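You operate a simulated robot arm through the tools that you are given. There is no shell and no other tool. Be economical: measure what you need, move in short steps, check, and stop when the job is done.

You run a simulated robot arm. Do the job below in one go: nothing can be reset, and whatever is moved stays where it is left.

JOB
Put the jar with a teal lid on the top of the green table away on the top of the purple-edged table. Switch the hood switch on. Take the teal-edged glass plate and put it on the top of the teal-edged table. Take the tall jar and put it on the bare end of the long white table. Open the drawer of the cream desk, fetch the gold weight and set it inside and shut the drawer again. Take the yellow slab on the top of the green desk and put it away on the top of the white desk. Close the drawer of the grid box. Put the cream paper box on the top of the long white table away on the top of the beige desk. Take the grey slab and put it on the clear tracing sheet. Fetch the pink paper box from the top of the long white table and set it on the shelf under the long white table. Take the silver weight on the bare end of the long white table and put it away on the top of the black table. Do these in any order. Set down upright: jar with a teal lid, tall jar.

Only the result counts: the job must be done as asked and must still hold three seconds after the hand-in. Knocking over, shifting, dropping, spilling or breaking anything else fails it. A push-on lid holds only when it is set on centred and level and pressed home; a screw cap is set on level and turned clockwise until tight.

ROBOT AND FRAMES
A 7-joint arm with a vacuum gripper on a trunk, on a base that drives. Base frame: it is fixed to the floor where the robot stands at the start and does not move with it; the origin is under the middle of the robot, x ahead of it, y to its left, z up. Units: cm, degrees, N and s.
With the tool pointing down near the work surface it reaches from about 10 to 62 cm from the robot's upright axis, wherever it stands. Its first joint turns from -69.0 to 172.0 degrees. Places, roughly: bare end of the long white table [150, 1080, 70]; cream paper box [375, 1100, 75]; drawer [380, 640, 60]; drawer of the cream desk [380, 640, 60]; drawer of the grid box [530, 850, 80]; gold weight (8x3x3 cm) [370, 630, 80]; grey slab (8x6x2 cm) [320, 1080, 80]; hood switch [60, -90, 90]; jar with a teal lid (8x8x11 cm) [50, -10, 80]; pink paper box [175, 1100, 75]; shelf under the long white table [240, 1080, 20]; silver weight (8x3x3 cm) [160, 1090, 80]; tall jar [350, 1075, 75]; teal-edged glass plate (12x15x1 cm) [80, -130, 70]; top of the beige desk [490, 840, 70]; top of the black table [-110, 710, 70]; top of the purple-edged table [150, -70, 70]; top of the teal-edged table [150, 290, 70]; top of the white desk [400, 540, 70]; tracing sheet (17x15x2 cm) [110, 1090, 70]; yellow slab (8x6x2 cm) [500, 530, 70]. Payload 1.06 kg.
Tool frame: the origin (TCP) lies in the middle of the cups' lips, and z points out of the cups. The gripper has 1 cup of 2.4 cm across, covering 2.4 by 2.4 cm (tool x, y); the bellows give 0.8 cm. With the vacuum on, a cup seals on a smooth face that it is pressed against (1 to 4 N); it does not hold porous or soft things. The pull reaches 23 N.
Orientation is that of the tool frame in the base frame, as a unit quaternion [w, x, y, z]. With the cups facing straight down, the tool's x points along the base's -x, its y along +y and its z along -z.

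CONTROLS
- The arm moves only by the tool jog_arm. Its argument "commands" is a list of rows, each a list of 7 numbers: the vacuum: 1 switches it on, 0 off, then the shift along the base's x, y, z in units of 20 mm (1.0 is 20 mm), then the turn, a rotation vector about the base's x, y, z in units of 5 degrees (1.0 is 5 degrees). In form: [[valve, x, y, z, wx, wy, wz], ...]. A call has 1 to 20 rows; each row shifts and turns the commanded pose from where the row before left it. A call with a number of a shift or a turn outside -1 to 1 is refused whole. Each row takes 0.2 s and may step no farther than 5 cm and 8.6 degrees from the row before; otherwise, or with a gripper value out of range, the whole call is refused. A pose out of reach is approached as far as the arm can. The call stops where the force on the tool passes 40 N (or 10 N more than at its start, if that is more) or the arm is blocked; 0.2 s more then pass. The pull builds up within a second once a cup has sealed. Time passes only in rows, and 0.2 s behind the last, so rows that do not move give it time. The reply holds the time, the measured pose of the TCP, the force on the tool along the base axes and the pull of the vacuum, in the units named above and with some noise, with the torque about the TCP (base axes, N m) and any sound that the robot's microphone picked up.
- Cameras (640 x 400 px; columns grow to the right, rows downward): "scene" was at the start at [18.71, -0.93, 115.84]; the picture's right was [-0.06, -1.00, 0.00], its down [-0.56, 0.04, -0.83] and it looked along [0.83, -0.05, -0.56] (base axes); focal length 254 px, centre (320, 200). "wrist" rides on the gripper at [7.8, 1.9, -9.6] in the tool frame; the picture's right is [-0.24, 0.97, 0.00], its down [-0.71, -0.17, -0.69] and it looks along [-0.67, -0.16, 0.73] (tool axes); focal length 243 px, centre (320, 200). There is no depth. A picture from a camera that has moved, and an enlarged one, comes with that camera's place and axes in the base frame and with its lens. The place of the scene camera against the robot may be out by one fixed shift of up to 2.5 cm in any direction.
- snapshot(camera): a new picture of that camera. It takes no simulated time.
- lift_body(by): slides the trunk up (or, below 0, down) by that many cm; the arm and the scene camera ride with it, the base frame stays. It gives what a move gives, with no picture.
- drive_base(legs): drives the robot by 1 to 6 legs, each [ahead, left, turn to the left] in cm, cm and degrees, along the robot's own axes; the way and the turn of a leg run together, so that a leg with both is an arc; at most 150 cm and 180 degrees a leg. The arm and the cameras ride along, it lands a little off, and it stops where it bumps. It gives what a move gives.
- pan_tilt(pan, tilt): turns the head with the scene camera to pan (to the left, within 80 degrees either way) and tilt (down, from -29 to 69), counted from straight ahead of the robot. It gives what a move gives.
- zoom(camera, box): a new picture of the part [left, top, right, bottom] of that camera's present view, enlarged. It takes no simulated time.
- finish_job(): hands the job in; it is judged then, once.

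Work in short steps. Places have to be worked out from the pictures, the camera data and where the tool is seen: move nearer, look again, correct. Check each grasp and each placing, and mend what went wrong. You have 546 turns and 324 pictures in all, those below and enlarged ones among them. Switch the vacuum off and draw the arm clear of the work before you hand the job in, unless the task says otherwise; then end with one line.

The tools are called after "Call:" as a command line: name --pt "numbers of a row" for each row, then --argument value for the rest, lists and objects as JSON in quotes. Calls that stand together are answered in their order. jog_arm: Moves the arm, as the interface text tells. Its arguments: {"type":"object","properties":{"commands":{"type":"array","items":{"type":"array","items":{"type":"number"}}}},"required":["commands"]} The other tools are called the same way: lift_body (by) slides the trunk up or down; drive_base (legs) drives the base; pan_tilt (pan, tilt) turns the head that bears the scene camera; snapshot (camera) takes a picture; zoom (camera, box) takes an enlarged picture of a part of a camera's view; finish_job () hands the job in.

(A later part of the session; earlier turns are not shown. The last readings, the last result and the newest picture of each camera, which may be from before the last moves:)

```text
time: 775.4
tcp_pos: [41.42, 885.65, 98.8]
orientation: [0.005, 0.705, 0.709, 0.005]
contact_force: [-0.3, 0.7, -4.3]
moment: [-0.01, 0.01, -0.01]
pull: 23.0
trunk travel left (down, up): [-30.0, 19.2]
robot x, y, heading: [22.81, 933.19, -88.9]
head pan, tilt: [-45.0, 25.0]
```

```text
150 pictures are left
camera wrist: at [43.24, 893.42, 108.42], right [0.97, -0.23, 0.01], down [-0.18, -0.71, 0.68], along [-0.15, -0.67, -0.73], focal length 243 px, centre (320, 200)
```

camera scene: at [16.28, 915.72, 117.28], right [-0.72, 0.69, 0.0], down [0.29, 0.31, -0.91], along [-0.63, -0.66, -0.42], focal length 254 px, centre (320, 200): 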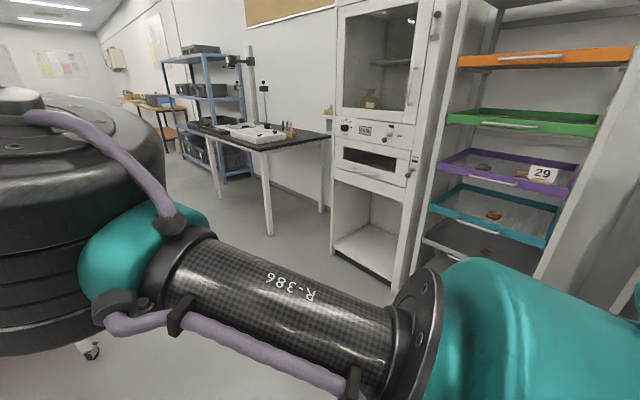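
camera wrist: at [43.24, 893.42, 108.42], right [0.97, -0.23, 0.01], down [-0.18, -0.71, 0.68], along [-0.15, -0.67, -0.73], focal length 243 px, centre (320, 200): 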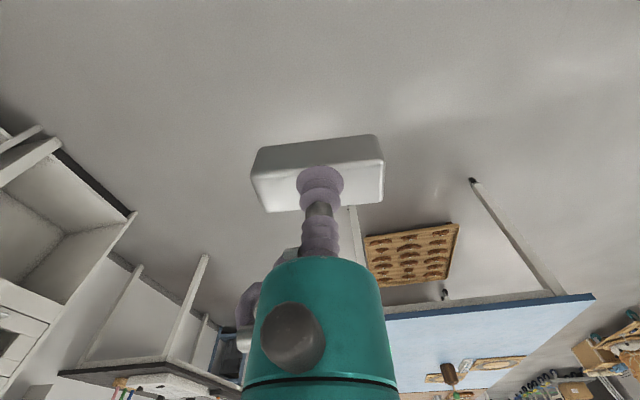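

The black table's front edge is x ≈ -79, y ≈ 620–758. I drive to about [-22,715] between it and the blue table, then turn to face it.

Call:
drive_base --legs '[[60, -46, -1], [100, 0, 0], [52, 0, 0]]'

Call:
pan_tilt --pan -75 --tilt 25

Call:
snapshot --camera "scene"

```text
time: 787.4
tcp_pos: [-9.69, 671.34, 98.8]
orientation: [0.005, 0.723, 0.691, 0.004]
contact_force: [0.8, -0.3, -3.3]
moment: [0.01, -0.03, -0.02]
pull: 22.4
trunk travel left (down, up): [-30.0, 19.2]
robot x, y, heading: [-26.12, 719.63, -91.7]
head pan, tilt: [-45.0, 25.0]
```

```text
time: 788.3
tcp_pos: [-9.79, 671.44, 98.7]
orientation: [0.004, 0.724, 0.69, 0.004]
contact_force: [-1.1, -0.5, -4.0]
moment: [0.02, 0.01, 0.0]
pull: 22.9
trunk travel left (down, up): [-30.0, 19.2]
robot x, y, heading: [-26.17, 719.21, -92.2]
head pan, tilt: [-75.0, 25.0]
```

```text
149 pictures are left
camera scene: at [-35.56, 706.87, 117.28], right [-0.23, 0.97, 0.0], down [0.41, 0.1, -0.91], along [-0.88, -0.21, -0.42], focal length 254 px, centre (320, 200)
```

scene: 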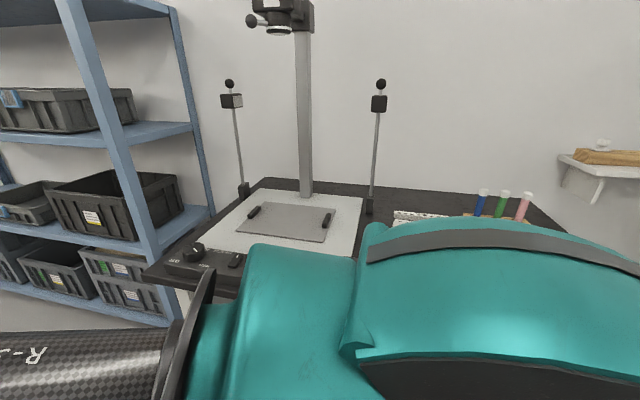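

There's a copy stand on it; I turn to face the table (tool stays at x ≈ -74).

Call:
drive_base --legs '[[0, 0, -88]]'

Call:
pan_tilt --pan 0 --tilt 38

Call:
snapshot --camera "scene"

Call:
snapshot --camera "wrist"

```text
time: 792.5
tcp_pos: [-73.54, 701.19, 98.95]
orientation: [0.006, 1.0, -0.001, 0.0]
contact_force: [0.9, -0.4, -3.2]
moment: [-0.03, 0.0, 0.02]
pull: 23.3
trunk travel left (down, up): [-30.0, 19.2]
robot x, y, heading: [-25.96, 719.49, -179.2]
head pan, tilt: [-75.0, 25.0]
```

```text
time: 793.9
tcp_pos: [-73.39, 701.23, 98.79]
orientation: [0.006, 1.0, -0.002, 0.0]
contact_force: [0.3, -0.5, -2.9]
moment: [0.03, -0.03, -0.03]
pull: 22.3
trunk travel left (down, up): [-30.0, 19.2]
robot x, y, heading: [-26.18, 719.89, -179.4]
head pan, tilt: [0.0, 38.0]
```

```text
148 pictures are left
camera scene: at [-45.08, 718.9, 115.25], right [-0.01, 1.0, 0.0], down [0.62, 0.01, -0.79], along [-0.79, -0.01, -0.62], focal length 254 px, centre (320, 200)
```

scene: 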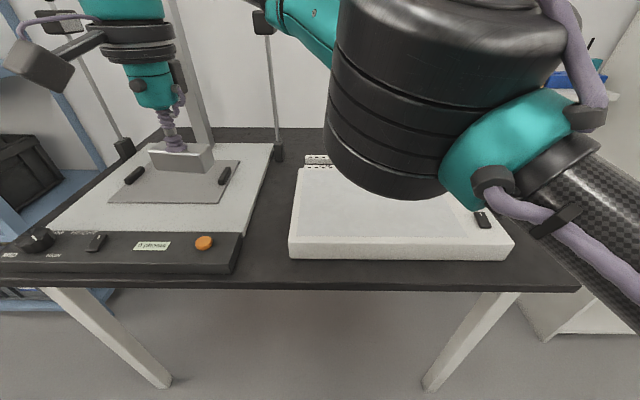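

```text
147 pictures are left
camera wrist: at [-65.51, 699.2, 108.41], right [-0.24, -0.97, 0.01], down [-0.71, 0.18, 0.68], along [-0.67, 0.15, -0.73], focal length 243 px, centre (320, 200)
```

wrist: 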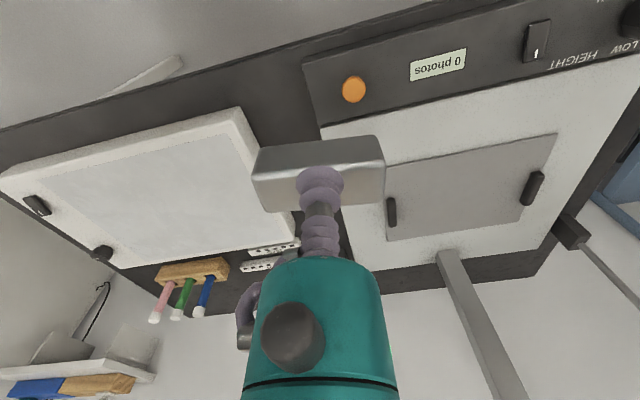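

A 9 cm wide free strip of the black top lies between copy stand and light box (y ≈ 702–711.5). I turn the weight 90° so its long side runs along x, and shift to y = 707.

Call:
jog_arm --pt "1 0.4 0.3 0 0 0 -1" --pt "1 0.4 0.3 0 0 0 -1" --pt "1 0.4 0.3 0 0 0 -1" --pt "1 0.4 0.3 0 0 0 -1" --pt "1 0.4 0.3 0 0 0 -1" --pt "1 0.4 0.3 0 0 0 -1" --pt "1 0.4 0.3 0 0 0 -1" --pt "1 0.4 0.3 0 0 0 -1" --pt "1 0.4 0.3 0 0 0 -1" --pt "1 0.4 0.3 0 0 0 -1" --pt "1 0 0 0 0 0 -1" --pt "1 0 0 0 0 0 -1" --pt "1 0 0 0 0 0 -1" --pt "1 0 0 0 0 0 -1" --pt "1 0 0 0 0 0 -1" --pt "1 0 0 0 0 0 -1"

Call:
snapshot --camera "wrist"

```text
time: 797.3
tcp_pos: [-65.4, 707.1, 98.91]
orientation: [0.005, 0.764, -0.645, -0.004]
contact_force: [0.2, 0.0, -3.4]
moment: [0.0, 0.0, -0.01]
pull: 22.9
trunk travel left (down, up): [-30.0, 19.2]
robot x, y, heading: [-26.02, 719.44, -179.2]
head pan, tilt: [0.0, 38.0]
```

```text
146 pictures are left
camera wrist: at [-65.77, 698.95, 108.51], right [-1.0, 0.07, 0.01], down [0.06, 0.73, 0.68], along [0.04, 0.68, -0.73], focal length 243 px, centre (320, 200)
```

wrist: 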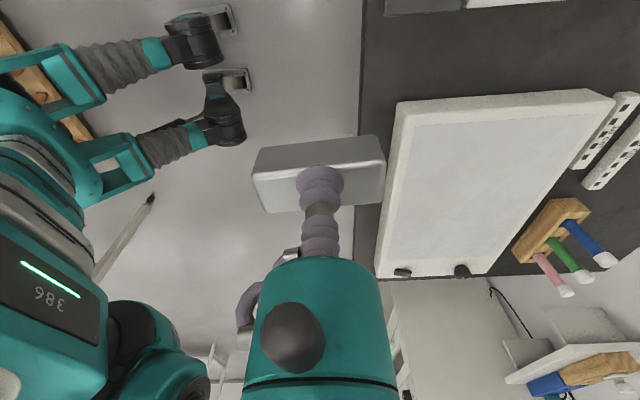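

Gap confirmed at y ≈ 702.4–712.2, table edge x ≈ -71. I drive 12 cm nearer, extend to x ≈ -86 and lower to z ≈ 84.

Call:
drive_base --legs '[[12, 0, 0]]'

Call:
jog_arm --pt "1 -0.8 0 0 0 0 0" --pt "1 -0.8 0 0 0 0 0" --pt "1 -0.8 0 0 0 0 0" --pt "1 -0.8 0 0 0 0 0" --pt "1 -0.8 0 0 0 0 0" --pt "1 0 0 -1 0 0 0" --pt "1 0 0 -1 0 0 0" --pt "1 0 0 -1 0 0 0" --pt "1 0 0 -1 0 0 0" --pt "1 0 0 -1 0 0 0" --pt "1 0 0 -1 0 0 0" --pt "1 0 0 -1 0 0 0" --pt "1 0 0 0 0 0 0"

Call:
snapshot --camera "wrist"

Call:
snapshot --camera "scene"

```text
time: 798.6
tcp_pos: [-77.37, 706.71, 98.84]
orientation: [0.005, 0.767, -0.642, -0.004]
contact_force: [0.4, -0.2, -3.4]
moment: [-0.03, -0.01, -0.03]
pull: 23.0
trunk travel left (down, up): [-30.0, 19.2]
robot x, y, heading: [-38.0, 719.39, -179.0]
head pan, tilt: [0.0, 38.0]
```

```text
time: 801.4
tcp_pos: [-85.47, 706.71, 84.9]
orientation: [0.004, 0.767, -0.642, -0.004]
contact_force: [0.0, 0.9, -2.9]
moment: [-0.02, 0.03, -0.01]
pull: 23.2
trunk travel left (down, up): [-30.0, 19.2]
robot x, y, heading: [-38.0, 719.11, -179.1]
head pan, tilt: [0.0, 38.0]
```

```text
145 pictures are left
camera wrist: at [-85.78, 698.45, 94.54], right [-1.0, 0.06, 0.01], down [0.05, 0.73, 0.68], along [0.03, 0.68, -0.73], focal length 243 px, centre (320, 200)
```

wrist: 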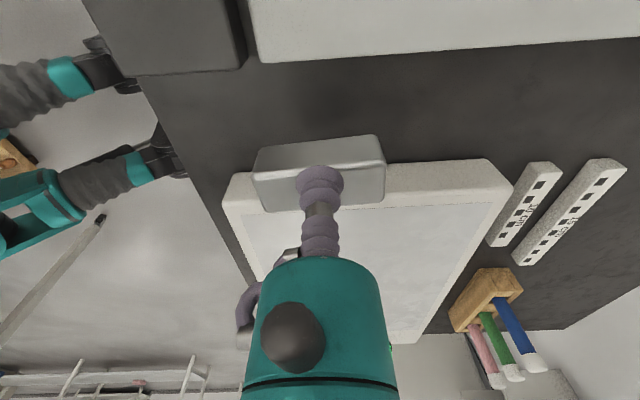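

```text
144 pictures are left
camera scene: at [-57.22, 718.61, 115.25], right [-0.02, 1.0, 0.0], down [0.62, 0.01, -0.79], along [-0.79, -0.01, -0.62], focal length 254 px, centre (320, 200)
```

scene: 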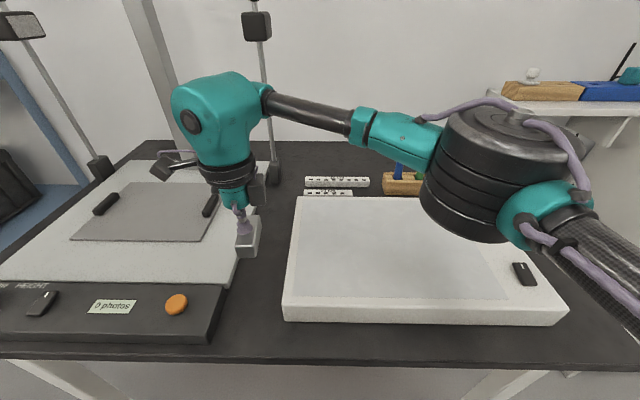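

The weight is centred in the gap. I lower it to contact.

Call:
jog_arm --pt "1 0 0.1 -0.8 0 0 0" --pt "1 0 0 -0.8 0 0 0" --pt "1 0 0 -0.8 0 0 0" --pt "1 0 0 -0.7 0 0 0" --pt "1 0 0 -0.2 0 0 0" --pt "1 0 0 -0.2 0 0 0" --pt "1 0 0 -0.15 0 0 0" --pt "1 0 0 0 0 0 0"

```text
time: 803.2
tcp_pos: [-85.28, 706.86, 77.54]
orientation: [0.004, 0.767, -0.642, -0.004]
contact_force: [0.0, -0.6, -4.5]
moment: [0.0, 0.02, -0.02]
pull: 23.2
trunk travel left (down, up): [-30.0, 19.2]
robot x, y, heading: [-38.14, 719.41, -179.1]
head pan, tilt: [0.0, 38.0]
```

Call:
jog_arm --pt "1 0 0 -0.15 0 0 0" --pt "1 0 0 -0.1 0 0 0" --pt "1 0 0 -0.1 0 0 0" --pt "1 0 0 0 0 0 0"

```text
time: 804.2
tcp_pos: [-85.45, 706.97, 77.05]
orientation: [0.006, 0.767, -0.642, -0.004]
contact_force: [-3.5, -1.3, 6.9]
moment: [0.08, -0.1, 0.04]
pull: 22.7
trunk travel left (down, up): [-30.0, 19.2]
robot x, y, heading: [-38.12, 719.3, -178.9]
head pan, tilt: [0.0, 38.0]
```

In contact. I release and lift.

Call:
jog_arm --pt "0 0 0 0 0 0 0" --pt "0 0 0 0 0 0 0" --pt "0 0 0 0 0 0 0" --pt "0 0 0 0 0 0 0" --pt "0 0 0 0 0 0 0" --pt "0 0 0 0.2 0 0 0" --pt "0 0 0 0.6 0 0 0" --pt "0 0 0 1 0 0 0" --pt "0 0 0 1 0 0 0" --pt "0 0 0 1 0 0 0" --pt "0 0 0 1 0 0 0" --pt "0 0 0 1 0 0 0" --pt "0 0 0 1 0 0 0" --pt "0 0 0 1 0 0 0" --pt "0 0 0 1 0 0 0" --pt "0 0 0 1 0 0 0" --pt "0 0 0 1 0 0 0" --pt "0 1 0 0 0 0 0" --pt "0 1 0 0 0 0 0"

Call:
snapshot --camera "scene"

```text
time: 808.2
tcp_pos: [-81.35, 706.97, 98.54]
orientation: [0.005, 0.767, -0.642, -0.004]
contact_force: [0.7, 0.0, 0.7]
moment: [0.03, 0.01, 0.0]
pull: 0.1
trunk travel left (down, up): [-30.0, 19.2]
robot x, y, heading: [-37.92, 718.96, -179.5]
head pan, tilt: [0.0, 38.0]
```

```text
143 pictures are left
camera scene: at [-57.2, 718.62, 115.25], right [-0.02, 1.0, 0.0], down [0.62, 0.01, -0.79], along [-0.79, -0.01, -0.62], focal length 254 px, centre (320, 200)
```

scene: 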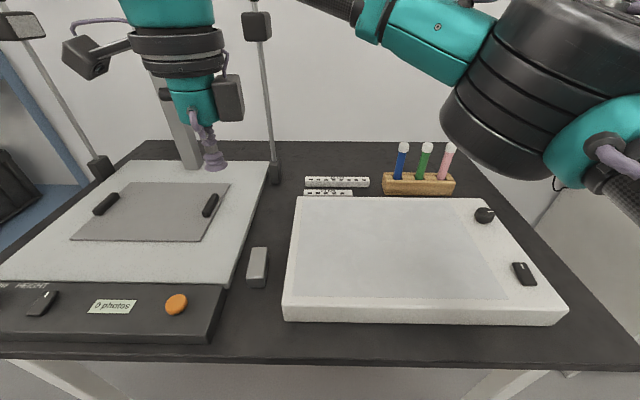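

The silver weight lies on the black table. I turn the tool back and return to the long table's back side for the cream box.

Call:
jog_arm --pt "0 0 0.5 0 0 0 1" --pt "0 0 0.5 0 0 0 1" --pt "0 0 0.5 0 0 0 1" --pt "0 0 0.5 0 0 0 1" --pt "0 0 0.5 0 0 0 1" --pt "0 0 0.5 0 0 0 1" --pt "0 0 0.5 0 0 0 1" --pt "0 0 0.5 0 0 0 1" --pt "0 0 0.5 0 0 0 1" --pt "0 0 0.5 0 0 0 1" --pt "0 0 0 0 0 0 1" --pt "0 0 0 0 0 0 1" --pt "0 0 0 0 0 0 1" --pt "0 0 0 0 0 0 1" --pt "0 0 0 0 0 0 1" --pt "0 0 0 0 0 0 1"

Call:
drive_base --legs '[[-16, 0, 0], [0, 0, -90], [110, 0, 0], [100, -28, 0]]'

Call:
drive_base --legs '[[120, 0, 0], [125, 0, 0], [0, 0, -90]]'

```text
time: 811.6
tcp_pos: [-81.53, 716.85, 98.51]
orientation: [0.007, 1.0, 0.002, -0.001]
contact_force: [0.7, 0.2, 0.7]
moment: [-0.02, 0.0, 0.02]
pull: 0.0
trunk travel left (down, up): [-30.0, 19.2]
robot x, y, heading: [-38.18, 719.18, -179.2]
head pan, tilt: [0.0, 38.0]
```

```text
time: 827.1
tcp_pos: [2.42, 974.18, 98.5]
orientation: [-0.004, -0.707, 0.707, 0.005]
contact_force: [0.6, -0.7, 0.3]
moment: [0.01, -0.01, 0.04]
pull: 0.1
trunk travel left (down, up): [-30.0, 19.2]
robot x, y, heading: [4.51, 930.96, 91.0]
head pan, tilt: [0.0, 38.0]
```

```text
time: 842.7
tcp_pos: [46.55, 1171.81, 98.57]
orientation: [-0.001, 0.007, 1.0, 0.007]
contact_force: [-0.2, 0.8, 0.4]
moment: [0.02, -0.01, -0.02]
pull: 0.0
trunk travel left (down, up): [-30.0, 19.2]
robot x, y, heading: [2.94, 1169.96, 0.2]
head pan, tilt: [0.0, 38.0]
```

I drive along the back aisle to x ≈ 376, then turn to face the table.

Call:
drive_base --legs '[[125, 6, 0], [125, 0, 0], [122, 0, 0], [0, 0, -90]]'

Call:
pan_tilt --pan 0 --tilt 38

Call:
snapshot --camera "scene"

Call:
snapshot --camera "wrist"

```text
time: 864.6
tcp_pos: [379.81, 1139.32, 98.47]
orientation: [0.005, 0.704, 0.71, 0.004]
contact_force: [-0.6, 0.2, -0.7]
moment: [0.01, 0.03, -0.02]
pull: 0.0
trunk travel left (down, up): [-30.0, 19.2]
robot x, y, heading: [377.06, 1182.54, -88.4]
head pan, tilt: [0.0, 38.0]
```

```text
time: 865.2
tcp_pos: [379.91, 1139.3, 98.53]
orientation: [0.005, 0.704, 0.71, 0.004]
contact_force: [-0.6, 0.5, 0.0]
moment: [0.0, -0.02, -0.01]
pull: 0.1
trunk travel left (down, up): [-30.0, 19.2]
robot x, y, heading: [377.07, 1182.54, -88.6]
head pan, tilt: [0.0, 38.0]
```

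```text
142 pictures are left
camera scene: at [377.25, 1163.52, 115.25], right [-1.0, -0.02, 0.0], down [-0.02, 0.62, -0.79], along [0.02, -0.79, -0.62], focal length 254 px, centre (320, 200)
```

scene: 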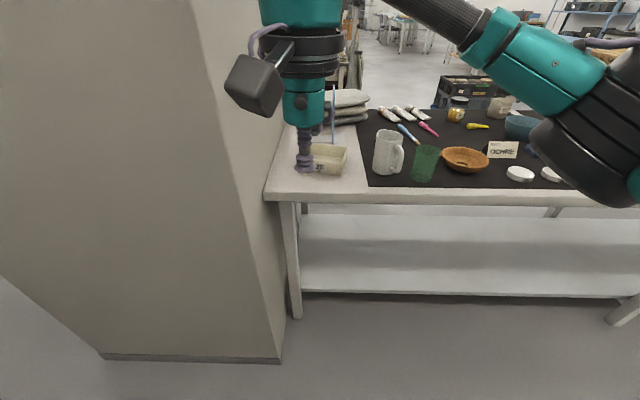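

```text
141 pictures are left
camera wrist: at [381.51, 1147.07, 108.09], right [0.97, -0.23, 0.01], down [-0.17, -0.71, 0.68], along [-0.15, -0.67, -0.73], focal length 243 px, centre (320, 200)
```

wrist: 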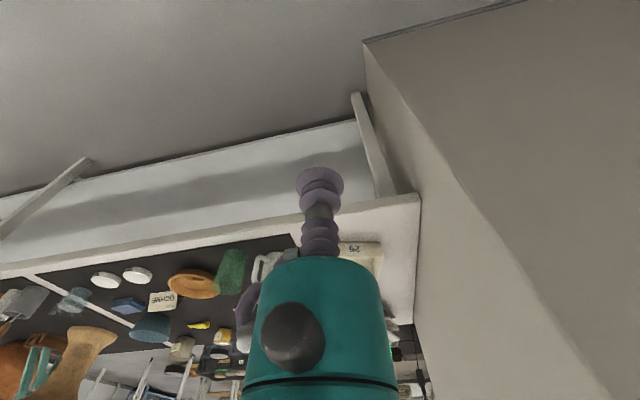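

The pillar's face is at y ≈ 1122, x ≥ 394. I drive ahead 34 cm (to y ≈ 1148), keeping slightly right.

Call:
drive_base --legs '[[34, -4, -1.5]]'

Call:
snapshot --camera "wrist"

Call:
snapshot --camera "scene"

```text
time: 867.4
tcp_pos: [374.33, 1106.0, 98.49]
orientation: [0.004, 0.717, 0.697, 0.004]
contact_force: [0.7, 0.1, -0.2]
moment: [0.02, -0.04, 0.02]
pull: 0.0
trunk travel left (down, up): [-30.0, 19.2]
robot x, y, heading: [373.62, 1148.96, -90.7]
head pan, tilt: [0.0, 38.0]
```

```text
140 pictures are left
camera wrist: at [376.34, 1113.51, 108.08], right [0.96, -0.26, 0.01], down [-0.2, -0.7, 0.68], along [-0.17, -0.66, -0.73], focal length 243 px, centre (320, 200)
```

wrist: 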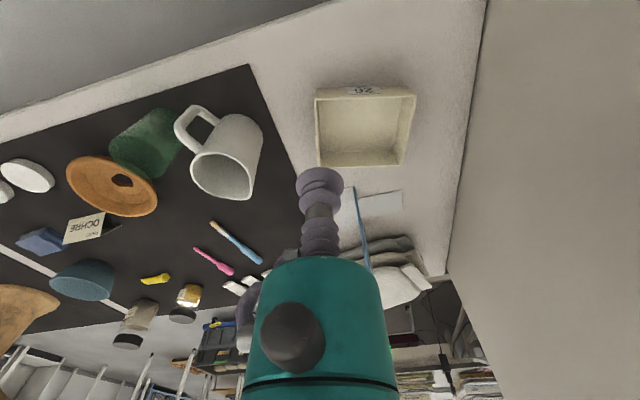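

```text
139 pictures are left
camera scene: at [372.7, 1130.09, 115.25], right [-1.0, 0.01, 0.0], down [0.01, 0.62, -0.79], along [-0.01, -0.79, -0.62], focal length 254 px, centre (320, 200)
```

scene: 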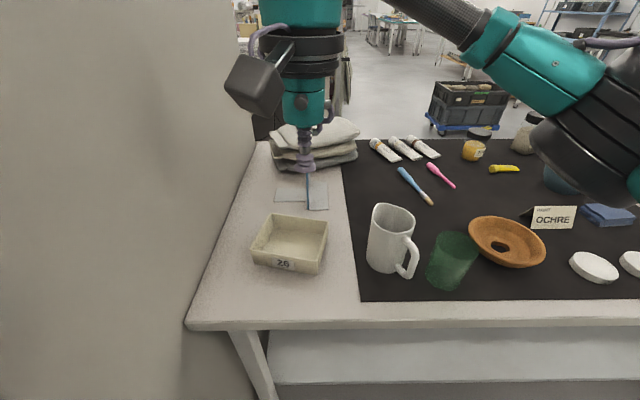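

The cream box's floor centre is at [378.4,1095]. I move above it and descend to z ≈ 84.

Call:
jog_arm --pt "0 0.4 -0.9 0 0 0 0" --pt "0 0.4 -0.9 0 0 0 0" --pt "0 0.4 -0.9 0 0 0 0" --pt "0 0.4 -0.9 0 0 0 0" --pt "0 0.4 -0.9 0 0 0 0" --pt "0 0 -0.9 0 0 0 0" --pt "0 0 0 -1 0 0 0" --pt "0 0 0 -1 0 0 0" --pt "0 0 0 -1 0 0 0" --pt "0 0 0 -1 0 0 0" --pt "0 0 0 -1 0 0 0" --pt "0 0 0 -1 0 0 0" --pt "0 0 0 -1 0 0 0" --pt "0 0 0 0 0 0 0"

Call:
snapshot --camera "wrist"

Call:
snapshot --camera "scene"

```text
time: 870.4
tcp_pos: [378.41, 1095.0, 84.46]
orientation: [0.004, 0.717, 0.697, 0.005]
contact_force: [-0.8, 0.4, 0.2]
moment: [-0.02, 0.0, 0.01]
pull: 0.1
trunk travel left (down, up): [-30.0, 19.2]
robot x, y, heading: [373.37, 1149.23, -90.8]
head pan, tilt: [0.0, 38.0]
```

```text
138 pictures are left
camera wrist: at [380.4, 1102.57, 94.01], right [0.96, -0.26, 0.01], down [-0.2, -0.7, 0.68], along [-0.17, -0.66, -0.73], focal length 243 px, centre (320, 200)
```

wrist: 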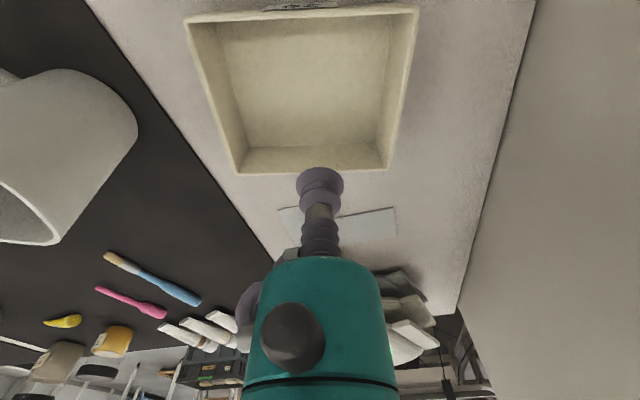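

```text
137 pictures are left
camera scene: at [372.71, 1130.12, 115.25], right [-1.0, 0.01, 0.0], down [0.01, 0.62, -0.79], along [-0.01, -0.79, -0.62], focal length 254 px, centre (320, 200)
```

scene: 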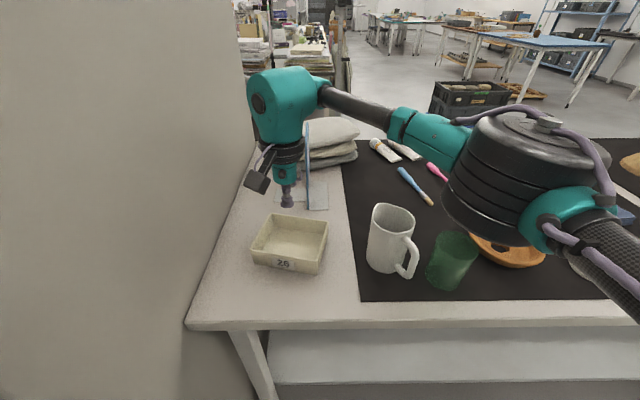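

I shift 1 cm in +y and lower into the box with vacuum.

Call:
jog_arm --pt "1 0 0.5 -0.6 0 0 0" --pt "1 0 0 -1 0 0 0" --pt "1 0 0 -1 0 0 0" --pt "1 0 0 -1 0 0 0" --pt "1 0 0 -0.6 0 0 0" --pt "1 0 0 -0.3 0 0 0" --pt "1 0 0 -0.2 0 0 0" --pt "1 0 0 -0.15 0 0 0" --pt "1 0 0 0 0 0 0"

```text
time: 872.4
tcp_pos: [378.25, 1096.16, 74.7]
orientation: [0.005, 0.717, 0.697, 0.004]
contact_force: [0.5, 0.5, 0.1]
moment: [-0.03, 0.02, -0.01]
pull: 23.0
trunk travel left (down, up): [-30.0, 19.2]
robot x, y, heading: [373.21, 1149.15, -90.4]
head pan, tilt: [0.0, 38.0]
```

Sealed. I lift, back off, turn to heading 0 and reverse along the back aisle, then around to the front side.

Call:
jog_arm --pt "1 0 0 0.2 0 0 0" --pt "1 0 0 0.6 0 0 0" --pt "1 0 0 1 0 0 0" --pt "1 0 0 1 0 0 0" --pt "1 0 0 1 0 0 0" --pt "1 0 0 1 0 0 0" --pt "1 0 0 1 0 0 0" --pt "1 0 0 1 0 0 0" --pt "1 0 0 1 0 0 0" --pt "1 0 0 1 0 0 0" --pt "1 0 0 1 0 0 0" --pt "1 0 0 1 0 0 0" --pt "1 -0.4 0.9 0 0 0 0" --pt "1 -0.4 0.9 0 0 0 0" --pt "1 -0.4 0.9 0 0 0 0" --pt "1 -0.4 0.9 0 0 0 0" --pt "1 -0.4 0.9 0 0 0 0"

Call:
drive_base --legs '[[-34, 0, 0], [0, 0, 90.6], [-120, 0, 0], [-125, 0, 0], [-122, 0, 0]]'

Call:
drive_base --legs '[[0, -75, 0], [0, -75, 0], [0, -72, 0]]'

Call:
snapshot --camera "wrist"

```text
time: 876.0
tcp_pos: [374.24, 1105.11, 96.48]
orientation: [0.005, 0.717, 0.697, 0.004]
contact_force: [-0.1, -0.2, -0.4]
moment: [0.01, -0.01, -0.01]
pull: 23.0
trunk travel left (down, up): [-30.0, 19.2]
robot x, y, heading: [373.49, 1149.31, -90.8]
head pan, tilt: [0.0, 38.0]
```

```text
time: 899.7
tcp_pos: [44.77, 1177.3, 96.4]
orientation: [0.001, 0.002, 1.0, 0.006]
contact_force: [0.2, -0.6, -0.8]
moment: [-0.01, 0.01, 0.02]
pull: 23.1
trunk travel left (down, up): [-30.0, 19.2]
robot x, y, heading: [0.75, 1175.37, 0.6]
head pan, tilt: [0.0, 38.0]
```

```text
time: 919.5
tcp_pos: [48.05, 956.8, 96.42]
orientation: [0.001, -0.004, 1.0, 0.007]
contact_force: [-0.6, -0.1, 0.4]
moment: [0.0, 0.01, 0.02]
pull: 23.1
trunk travel left (down, up): [-30.0, 19.2]
robot x, y, heading: [4.01, 953.61, 1.5]
head pan, tilt: [0.0, 38.0]
```

```text
136 pictures are left
camera wrist: at [40.2, 958.32, 105.98], right [0.23, 0.97, 0.01], down [0.71, -0.17, 0.68], along [0.67, -0.15, -0.73], focal length 243 px, centre (320, 200)
```

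wrist: 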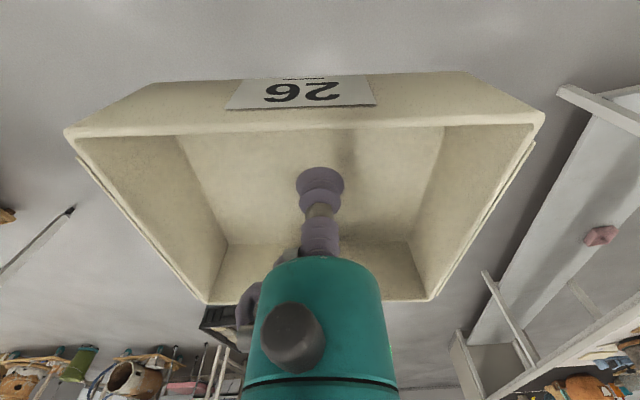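

The box is held level. I drive ahead along y ≈ 955 to x ≈ 300 and look at the desks.

Call:
drive_base --legs '[[0, 8, -1.5], [150, 0, 0], [145, 0, 0]]'

Call:
pan_tilt --pan -30 --tilt 20

Call:
snapshot --camera "scene"

Call:
pan_tilt --pan 15 --tilt 20

Call:
snapshot --camera "scene"

```text
time: 934.6
tcp_pos: [338.82, 967.91, 96.41]
orientation: [0.001, 0.002, 1.0, 0.005]
contact_force: [-0.4, -0.5, -0.9]
moment: [0.02, -0.01, -0.01]
pull: 22.4
trunk travel left (down, up): [-30.0, 19.2]
robot x, y, heading: [294.67, 965.57, 1.0]
head pan, tilt: [0.0, 38.0]
```

```text
time: 935.5
tcp_pos: [338.86, 967.99, 96.32]
orientation: [0.001, 0.002, 1.0, 0.006]
contact_force: [-0.3, 0.3, -0.2]
moment: [0.0, 0.0, -0.04]
pull: 22.4
trunk travel left (down, up): [-30.0, 19.2]
robot x, y, heading: [294.93, 965.83, 0.8]
head pan, tilt: [-30.0, 20.0]
```

```text
135 pictures are left
camera scene: at [312.76, 960.93, 118.09], right [-0.49, -0.87, 0.0], down [-0.3, 0.17, -0.94], along [0.82, -0.46, -0.34], focal length 254 px, centre (320, 200)
```

scene: 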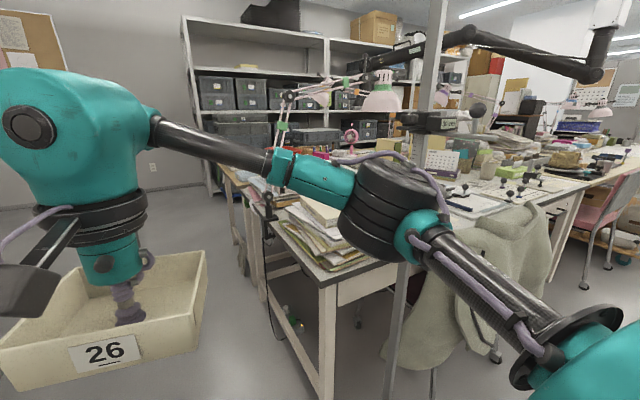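

```text
time: 936.7
tcp_pos: [338.81, 968.01, 96.42]
orientation: [0.0, 0.002, 1.0, 0.005]
contact_force: [-0.4, -0.5, -0.7]
moment: [0.03, 0.01, -0.01]
pull: 22.9
trunk travel left (down, up): [-30.0, 19.2]
robot x, y, heading: [294.62, 965.34, 1.0]
head pan, tilt: [15.0, 20.0]
```

```text
134 pictures are left
camera scene: at [313.6, 968.0, 118.09], right [0.27, -0.96, 0.0], down [-0.33, -0.09, -0.94], along [0.9, 0.25, -0.34], focal length 254 px, centre (320, 200)
```

scene: 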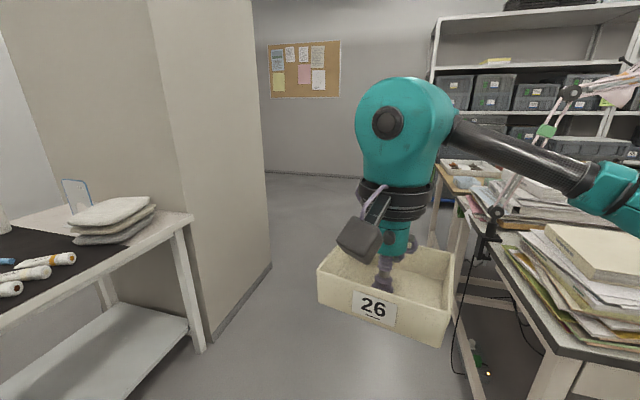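

The passage between the desks' end (y ≈ 931) and pillar (y ≈ 1053) is free. I drive through at y ≈ 1000 to x ≈ 570 and look at the right-hand desks.

Call:
drive_base --legs '[[0, 36, -1], [140, 0, 0], [135, 0, 0]]'

Call:
pan_tilt --pan -75 --tilt 22

Call:
snapshot --camera "scene"

```text
time: 953.3
tcp_pos: [612.34, 1013.36, 96.26]
orientation: [0.0, -0.006, 1.0, 0.007]
contact_force: [0.2, -0.4, -0.4]
moment: [-0.01, 0.03, -0.02]
pull: 22.7
trunk travel left (down, up): [-30.0, 19.2]
robot x, y, heading: [568.36, 1009.89, 1.5]
head pan, tilt: [15.0, 20.0]
```

```text
time: 954.9
tcp_pos: [612.35, 1013.2, 96.44]
orientation: [0.001, -0.006, 1.0, 0.005]
contact_force: [-0.4, -0.1, -0.5]
moment: [0.03, 0.0, -0.02]
pull: 22.8
trunk travel left (down, up): [-30.0, 19.2]
robot x, y, heading: [568.25, 1010.42, 1.5]
head pan, tilt: [-75.0, 22.0]
```

```text
133 pictures are left
camera scene: at [580.76, 1001.32, 117.77], right [-0.96, -0.29, 0.0], down [-0.11, 0.36, -0.93], along [0.27, -0.89, -0.37], focal length 254 px, centre (320, 200)
```

scene: 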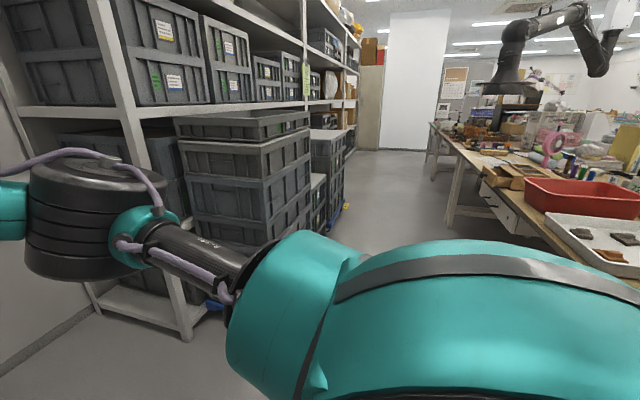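

I turn right to face -y down this corridor and look.

Call:
drive_base --legs '[[0, -6, -91.5]]'

Call:
pan_tilt --pan -25 --tilt 25

Call:
snapshot --camera "scene"

Call:
pan_tilt --pan 10 --tilt 25

Call:
snapshot --camera "scene"

```text
time: 959.2
tcp_pos: [565.15, 962.15, 96.42]
orientation: [0.005, 0.719, 0.695, 0.003]
contact_force: [-0.3, -0.1, 0.2]
moment: [0.02, -0.02, -0.03]
pull: 22.9
trunk travel left (down, up): [-30.0, 19.2]
robot x, y, heading: [564.41, 1006.41, -91.1]
head pan, tilt: [-75.0, 22.0]
```

```text
time: 960.4
tcp_pos: [565.08, 962.22, 96.38]
orientation: [0.006, 0.72, 0.694, 0.003]
contact_force: [-0.3, 0.6, -1.1]
moment: [0.04, 0.02, 0.0]
pull: 23.0
trunk travel left (down, up): [-30.0, 19.2]
robot x, y, heading: [564.69, 1006.41, -91.0]
head pan, tilt: [-25.0, 25.0]
```

```text
132 pictures are left
camera scene: at [559.88, 987.64, 117.29], right [-0.9, 0.44, 0.0], down [0.19, 0.38, -0.91], along [-0.4, -0.81, -0.42], focal length 254 px, centre (320, 200)
```

scene: 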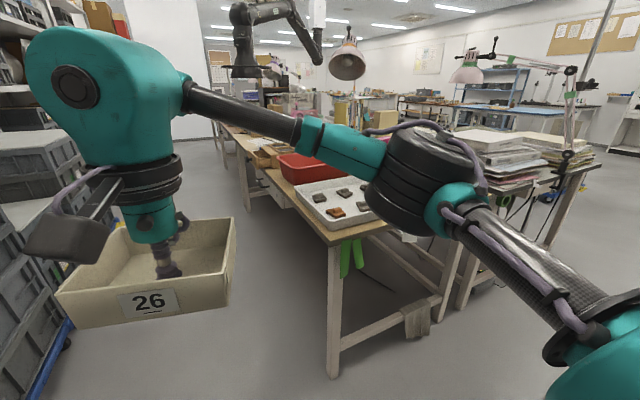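

```text
time: 961.4
tcp_pos: [565.2, 962.18, 96.39]
orientation: [0.005, 0.72, 0.694, 0.003]
contact_force: [0.2, -0.5, -0.1]
moment: [0.05, 0.01, 0.0]
pull: 23.0
trunk travel left (down, up): [-30.0, 19.2]
robot x, y, heading: [564.59, 1006.45, -91.1]
head pan, tilt: [10.0, 25.0]
```

```text
131 pictures are left
camera scene: at [565.36, 986.81, 117.29], right [-0.99, -0.15, 0.0], down [-0.06, 0.42, -0.91], along [0.14, -0.9, -0.42], focal length 254 px, centre (320, 200)
```

scene: 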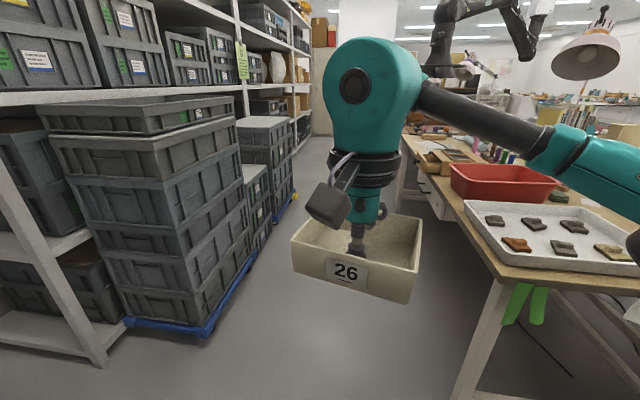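

I zoom in on the desk to find the grid box and its drawer.

Call:
zoom --camera "scene" --box '[380, 90, 640, 290]'

```text
2.00 times, centred on (510, 190) of scene
camera zoom: at [565.36, 986.81, 117.29], right [-0.99, -0.15, 0.0], down [-0.06, 0.42, -0.91], along [0.14, -0.9, -0.42], focal length 509 px, centre (-60, 220)
```

zoom: 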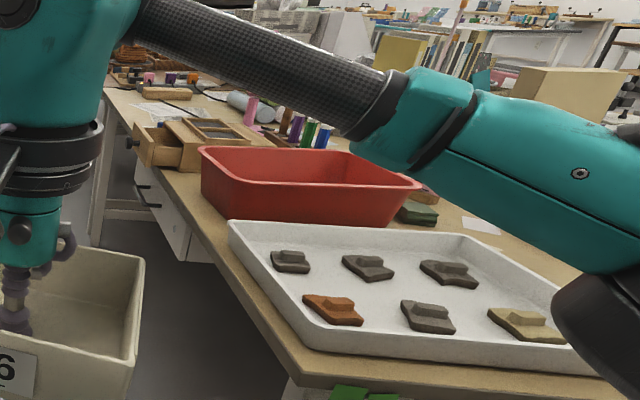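

The grid box's drawer (with knob) is pulled out toward the corridor. I drive into the corridor to about [588,872] and turn to face the desk.

Call:
drive_base --legs '[[20, 25, 1], [112, 0, 0]]'

Call:
pan_tilt --pan -70 --tilt 35

Call:
snapshot --camera "scene"

```text
time: 969.4
tcp_pos: [592.42, 833.57, 96.4]
orientation: [0.006, 0.707, 0.707, 0.004]
contact_force: [-0.8, -0.3, -0.7]
moment: [0.03, -0.05, 0.0]
pull: 22.9
trunk travel left (down, up): [-30.0, 19.2]
robot x, y, heading: [590.05, 877.89, -89.1]
head pan, tilt: [10.0, 25.0]
```

```text
time: 970.9
tcp_pos: [592.37, 833.55, 96.26]
orientation: [0.004, 0.707, 0.707, 0.004]
contact_force: [0.1, -0.4, -0.4]
moment: [-0.02, 0.01, 0.0]
pull: 22.8
trunk travel left (down, up): [-30.0, 19.2]
robot x, y, heading: [589.74, 877.79, -89.2]
head pan, tilt: [-70.0, 35.0]
```

```text
129 pictures are left
camera scene: at [581.65, 864.02, 115.71], right [-0.36, 0.93, 0.0], down [0.54, 0.21, -0.82], along [-0.77, -0.29, -0.57], focal length 254 px, centre (320, 200)
```

scene: 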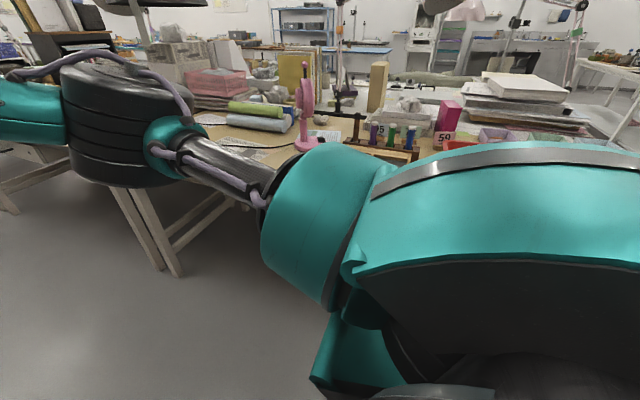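

I turn right to face the desk.

Call:
drive_base --legs '[[0, 0, -90.5]]'

Call:
pan_tilt --pan 15 --tilt 35

Call:
snapshot --camera "scene"

Call:
snapshot --camera "wrist"

```text
time: 975.2
tcp_pos: [545.77, 876.18, 96.36]
orientation: [0.006, 1.0, -0.009, -0.001]
contact_force: [-0.5, -1.1, -0.2]
moment: [-0.01, -0.01, 0.01]
pull: 23.1
trunk travel left (down, up): [-30.0, 19.2]
robot x, y, heading: [589.91, 877.82, 179.7]
head pan, tilt: [-70.0, 35.0]
```

```text
time: 976.8
tcp_pos: [545.77, 876.05, 96.4]
orientation: [0.007, 1.0, -0.009, -0.001]
contact_force: [0.4, 0.8, -0.3]
moment: [-0.02, -0.01, -0.03]
pull: 22.9
trunk travel left (down, up): [-30.0, 19.2]
robot x, y, heading: [589.84, 877.18, 179.9]
head pan, tilt: [15.0, 35.0]
```

```text
128 pictures are left
camera scene: at [571.06, 875.08, 115.71], right [-0.26, 0.97, 0.0], down [0.55, 0.15, -0.82], along [-0.79, -0.21, -0.57], focal length 254 px, centre (320, 200)
```

scene: 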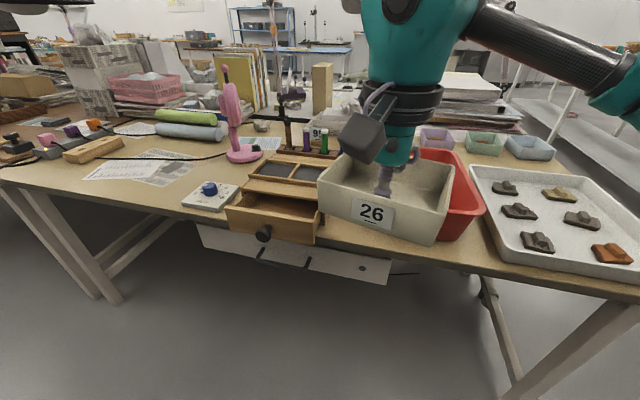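

```text
127 pictures are left
camera wrist: at [553.64, 874.06, 105.97], right [-0.25, -0.97, 0.01], down [-0.7, 0.19, 0.68], along [-0.66, 0.16, -0.73], focal length 243 px, centre (320, 200)
```

wrist: 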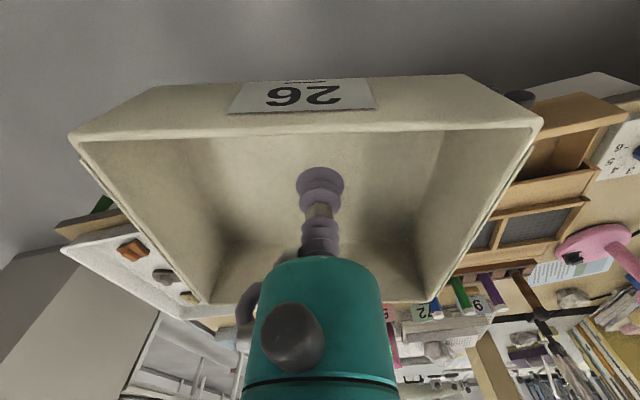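

I look further left along the desk for free room.

Call:
pan_tilt --pan 40 --tilt 35

Call:
snapshot --camera "scene"

```text
time: 977.7
tcp_pos: [545.83, 876.04, 96.39]
orientation: [0.005, 1.0, -0.009, -0.001]
contact_force: [-0.2, -0.7, -1.5]
moment: [0.0, -0.01, -0.03]
pull: 22.8
trunk travel left (down, up): [-30.0, 19.2]
robot x, y, heading: [589.87, 877.81, 179.9]
head pan, tilt: [40.0, 35.0]
```

```text
126 pictures are left
camera scene: at [572.81, 871.7, 115.71], right [-0.64, 0.77, 0.0], down [0.44, 0.37, -0.82], along [-0.63, -0.52, -0.57], focal length 254 px, centre (320, 200)
```

scene: 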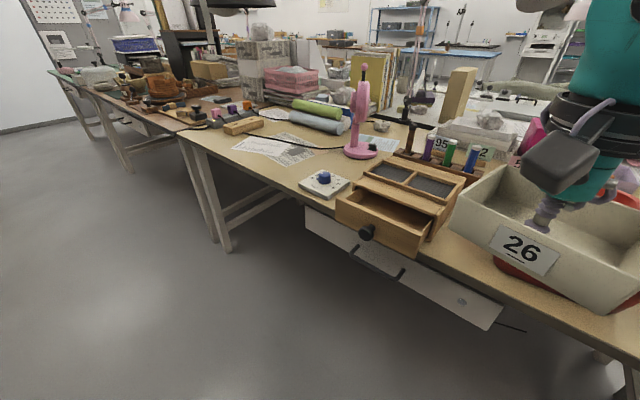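

Free room seems to be at the desk's left corner (x ≈ 513–530, y ≈ 752–780). I strafe left along the desk to y ≈ 775 and look.

Call:
drive_base --legs '[[0, 100, 0]]'

Call:
pan_tilt --pan 0 --tilt 35

Call:
snapshot --camera "scene"

```text
time: 986.8
tcp_pos: [545.95, 774.92, 96.44]
orientation: [0.006, 1.0, -0.007, -0.002]
contact_force: [0.6, 0.4, -0.1]
moment: [0.01, -0.03, -0.01]
pull: 22.8
trunk travel left (down, up): [-30.0, 19.2]
robot x, y, heading: [589.89, 776.53, -179.5]
head pan, tilt: [40.0, 35.0]
```

```text
time: 987.9
tcp_pos: [545.86, 774.89, 96.36]
orientation: [0.008, 1.0, -0.006, -0.001]
contact_force: [-0.1, 0.4, 0.1]
moment: [0.0, -0.01, 0.0]
pull: 23.4
trunk travel left (down, up): [-30.0, 19.2]
robot x, y, heading: [590.0, 776.86, -179.7]
head pan, tilt: [0.0, 35.0]
```

```text
125 pictures are left
camera scene: at [570.87, 776.35, 115.71], right [-0.01, 1.0, 0.0], down [0.57, 0.0, -0.82], along [-0.82, 0.0, -0.57], focal length 254 px, centre (320, 200)
```

scene: 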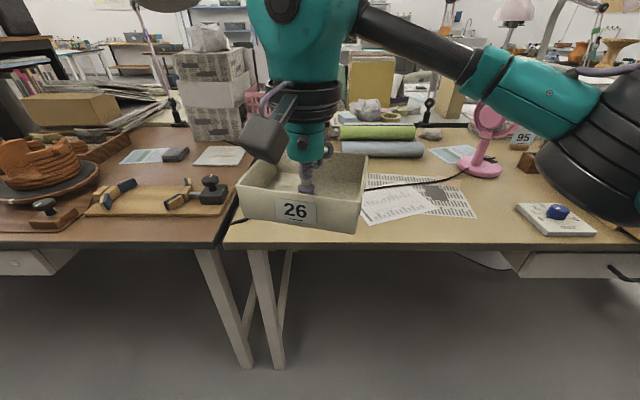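

The box hides the spot. I swing the tool to the right (+y) for a look.

Call:
jog_arm --pt "1 0 1 0 0 0 0" --pt "1 0 1 0 0 0 0" --pt "1 0 1 0 0 0 0" --pt "1 0 1 0 0 0 0" --pt "1 0 1 0 0 0 0" --pt "1 0 1 0 0 0 0" --pt "1 0 1 0 0 0 0" --pt "1 0 1 0 0 0 0" --pt "1 0 1 0 0 0 0" --pt "1 0 1 0 0 0 0"

Call:
snapshot --camera "scene"

```text
time: 990.1
tcp_pos: [545.88, 795.11, 96.25]
orientation: [0.006, 1.0, -0.005, -0.001]
contact_force: [-1.0, 0.5, -1.2]
moment: [0.0, 0.04, 0.0]
pull: 23.1
trunk travel left (down, up): [-30.0, 19.2]
robot x, y, heading: [589.77, 776.5, -179.3]
head pan, tilt: [0.0, 35.0]
```

```text
124 pictures are left
camera scene: at [570.87, 776.37, 115.71], right [0.0, 1.0, 0.0], down [0.57, 0.0, -0.82], along [-0.82, 0.0, -0.57], focal length 254 px, centre (320, 200)
```

scene: 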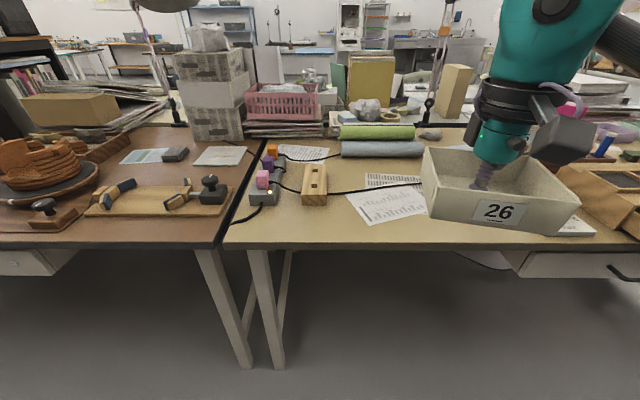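

The free patch is about x 517–530, y 755–784; the box is about 11 × 8.5 cm. I align it (+14.5°), bring it to y = 769, and drive 12 cm nearer.

Call:
jog_arm --pt "1 0 -1 0 0 0 0.3" --pt "1 0 -1 0 0 0 0.3" --pt "1 0 -1 0 0 0 0.3" --pt "1 0 -1 0 0 0 0.3" --pt "1 0 -1 0 0 0 0.3" --pt "1 0 -1 0 0 0 0.3" --pt "1 0 -1 0 0 0 0.3" --pt "1 0 -1 0 0 0 0.3" --pt "1 0 -1 0 0 0 0.3" --pt "1 0 -1 0 0 0 0.2" --pt "1 0 -1 0 0 0 0" --pt "1 0 -1 0 0 0 0" --pt "1 0 -1 0 0 0 0"

Call:
drive_base --legs '[[12, 0, 0]]'

Call:
snapshot --camera "wrist"

```text
time: 992.9
tcp_pos: [545.88, 768.87, 96.48]
orientation: [0.006, 0.993, 0.119, 0.001]
contact_force: [-0.4, 0.3, -0.6]
moment: [0.02, 0.02, 0.01]
pull: 22.5
trunk travel left (down, up): [-30.0, 19.2]
robot x, y, heading: [590.0, 777.34, -179.9]
head pan, tilt: [0.0, 35.0]
```

```text
time: 994.1
tcp_pos: [533.75, 768.79, 96.32]
orientation: [0.006, 0.993, 0.121, 0.001]
contact_force: [-0.4, -0.3, -0.8]
moment: [0.01, 0.02, 0.0]
pull: 22.7
trunk travel left (down, up): [-30.0, 19.2]
robot x, y, heading: [578.12, 776.56, -179.6]
head pan, tilt: [0.0, 35.0]
```

```text
123 pictures are left
camera wrist: at [541.91, 768.83, 105.93], right [0.0, -1.0, 0.01], down [-0.73, 0.01, 0.68], along [-0.68, -0.01, -0.73], focal length 243 px, centre (320, 200)
```

wrist: 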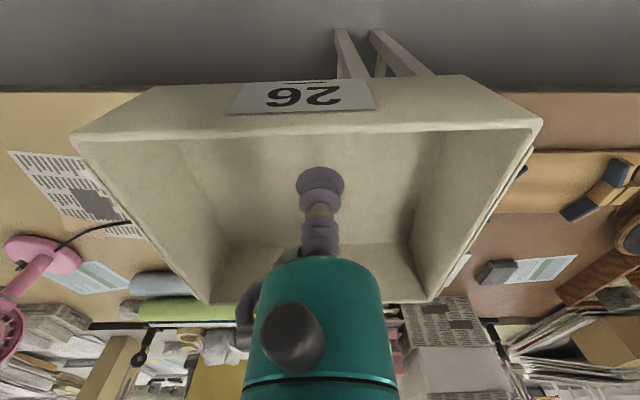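

Aligned with the desk edge (x ≈ 530.7). I move in to x ≈ 522.8 and lower to z ≈ 84.

Call:
jog_arm --pt "1 -0.9 0 0 0 0 0" --pt "1 -0.9 0 0 0 0 0" --pt "1 -0.9 0 0 0 0 0" --pt "1 -0.9 0 0 0 0 0" --pt "1 -0.9 0 0 0 0 0" --pt "1 -0.9 0 0 0 0 0" --pt "1 0 0 -1 0 0 0" --pt "1 0 0 -1 0 0 0" --pt "1 0 0 -1 0 0 0" --pt "1 0 0 -1 0 0 0" --pt "1 0 0 -1 0 0 0" --pt "1 0 0 -1 0 0 0" --pt "1 0 0 0 0 0 0"

Call:
snapshot --camera "scene"

Call:
snapshot --camera "wrist"

```text
time: 997.0
tcp_pos: [523.06, 768.88, 84.21]
orientation: [0.006, 0.993, 0.121, 0.0]
contact_force: [-0.4, 0.0, -0.9]
moment: [0.01, 0.01, 0.01]
pull: 21.9
trunk travel left (down, up): [-30.0, 19.2]
robot x, y, heading: [577.71, 777.05, -179.4]
head pan, tilt: [0.0, 35.0]
```

```text
122 pictures are left
camera scene: at [558.88, 776.29, 115.71], right [-0.01, 1.0, 0.0], down [0.57, 0.0, -0.82], along [-0.82, 0.0, -0.57], focal length 254 px, centre (320, 200)
```

scene: 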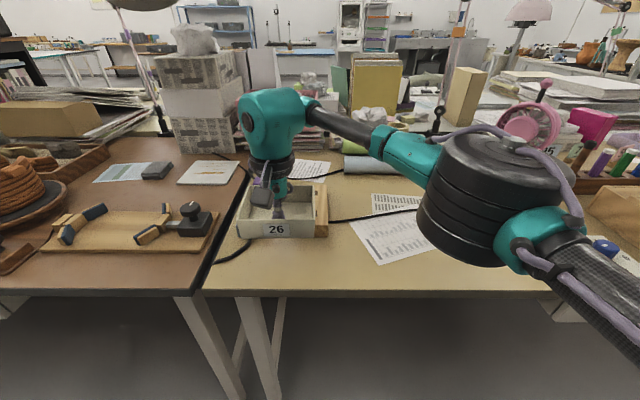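

```text
121 pictures are left
camera wrist: at [531.09, 768.91, 93.77], right [0.0, -1.0, 0.01], down [-0.73, 0.01, 0.68], along [-0.68, -0.01, -0.73], focal length 243 px, centre (320, 200)
```

wrist: 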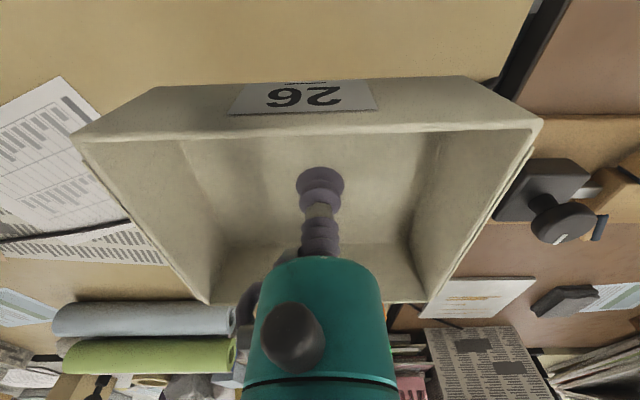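

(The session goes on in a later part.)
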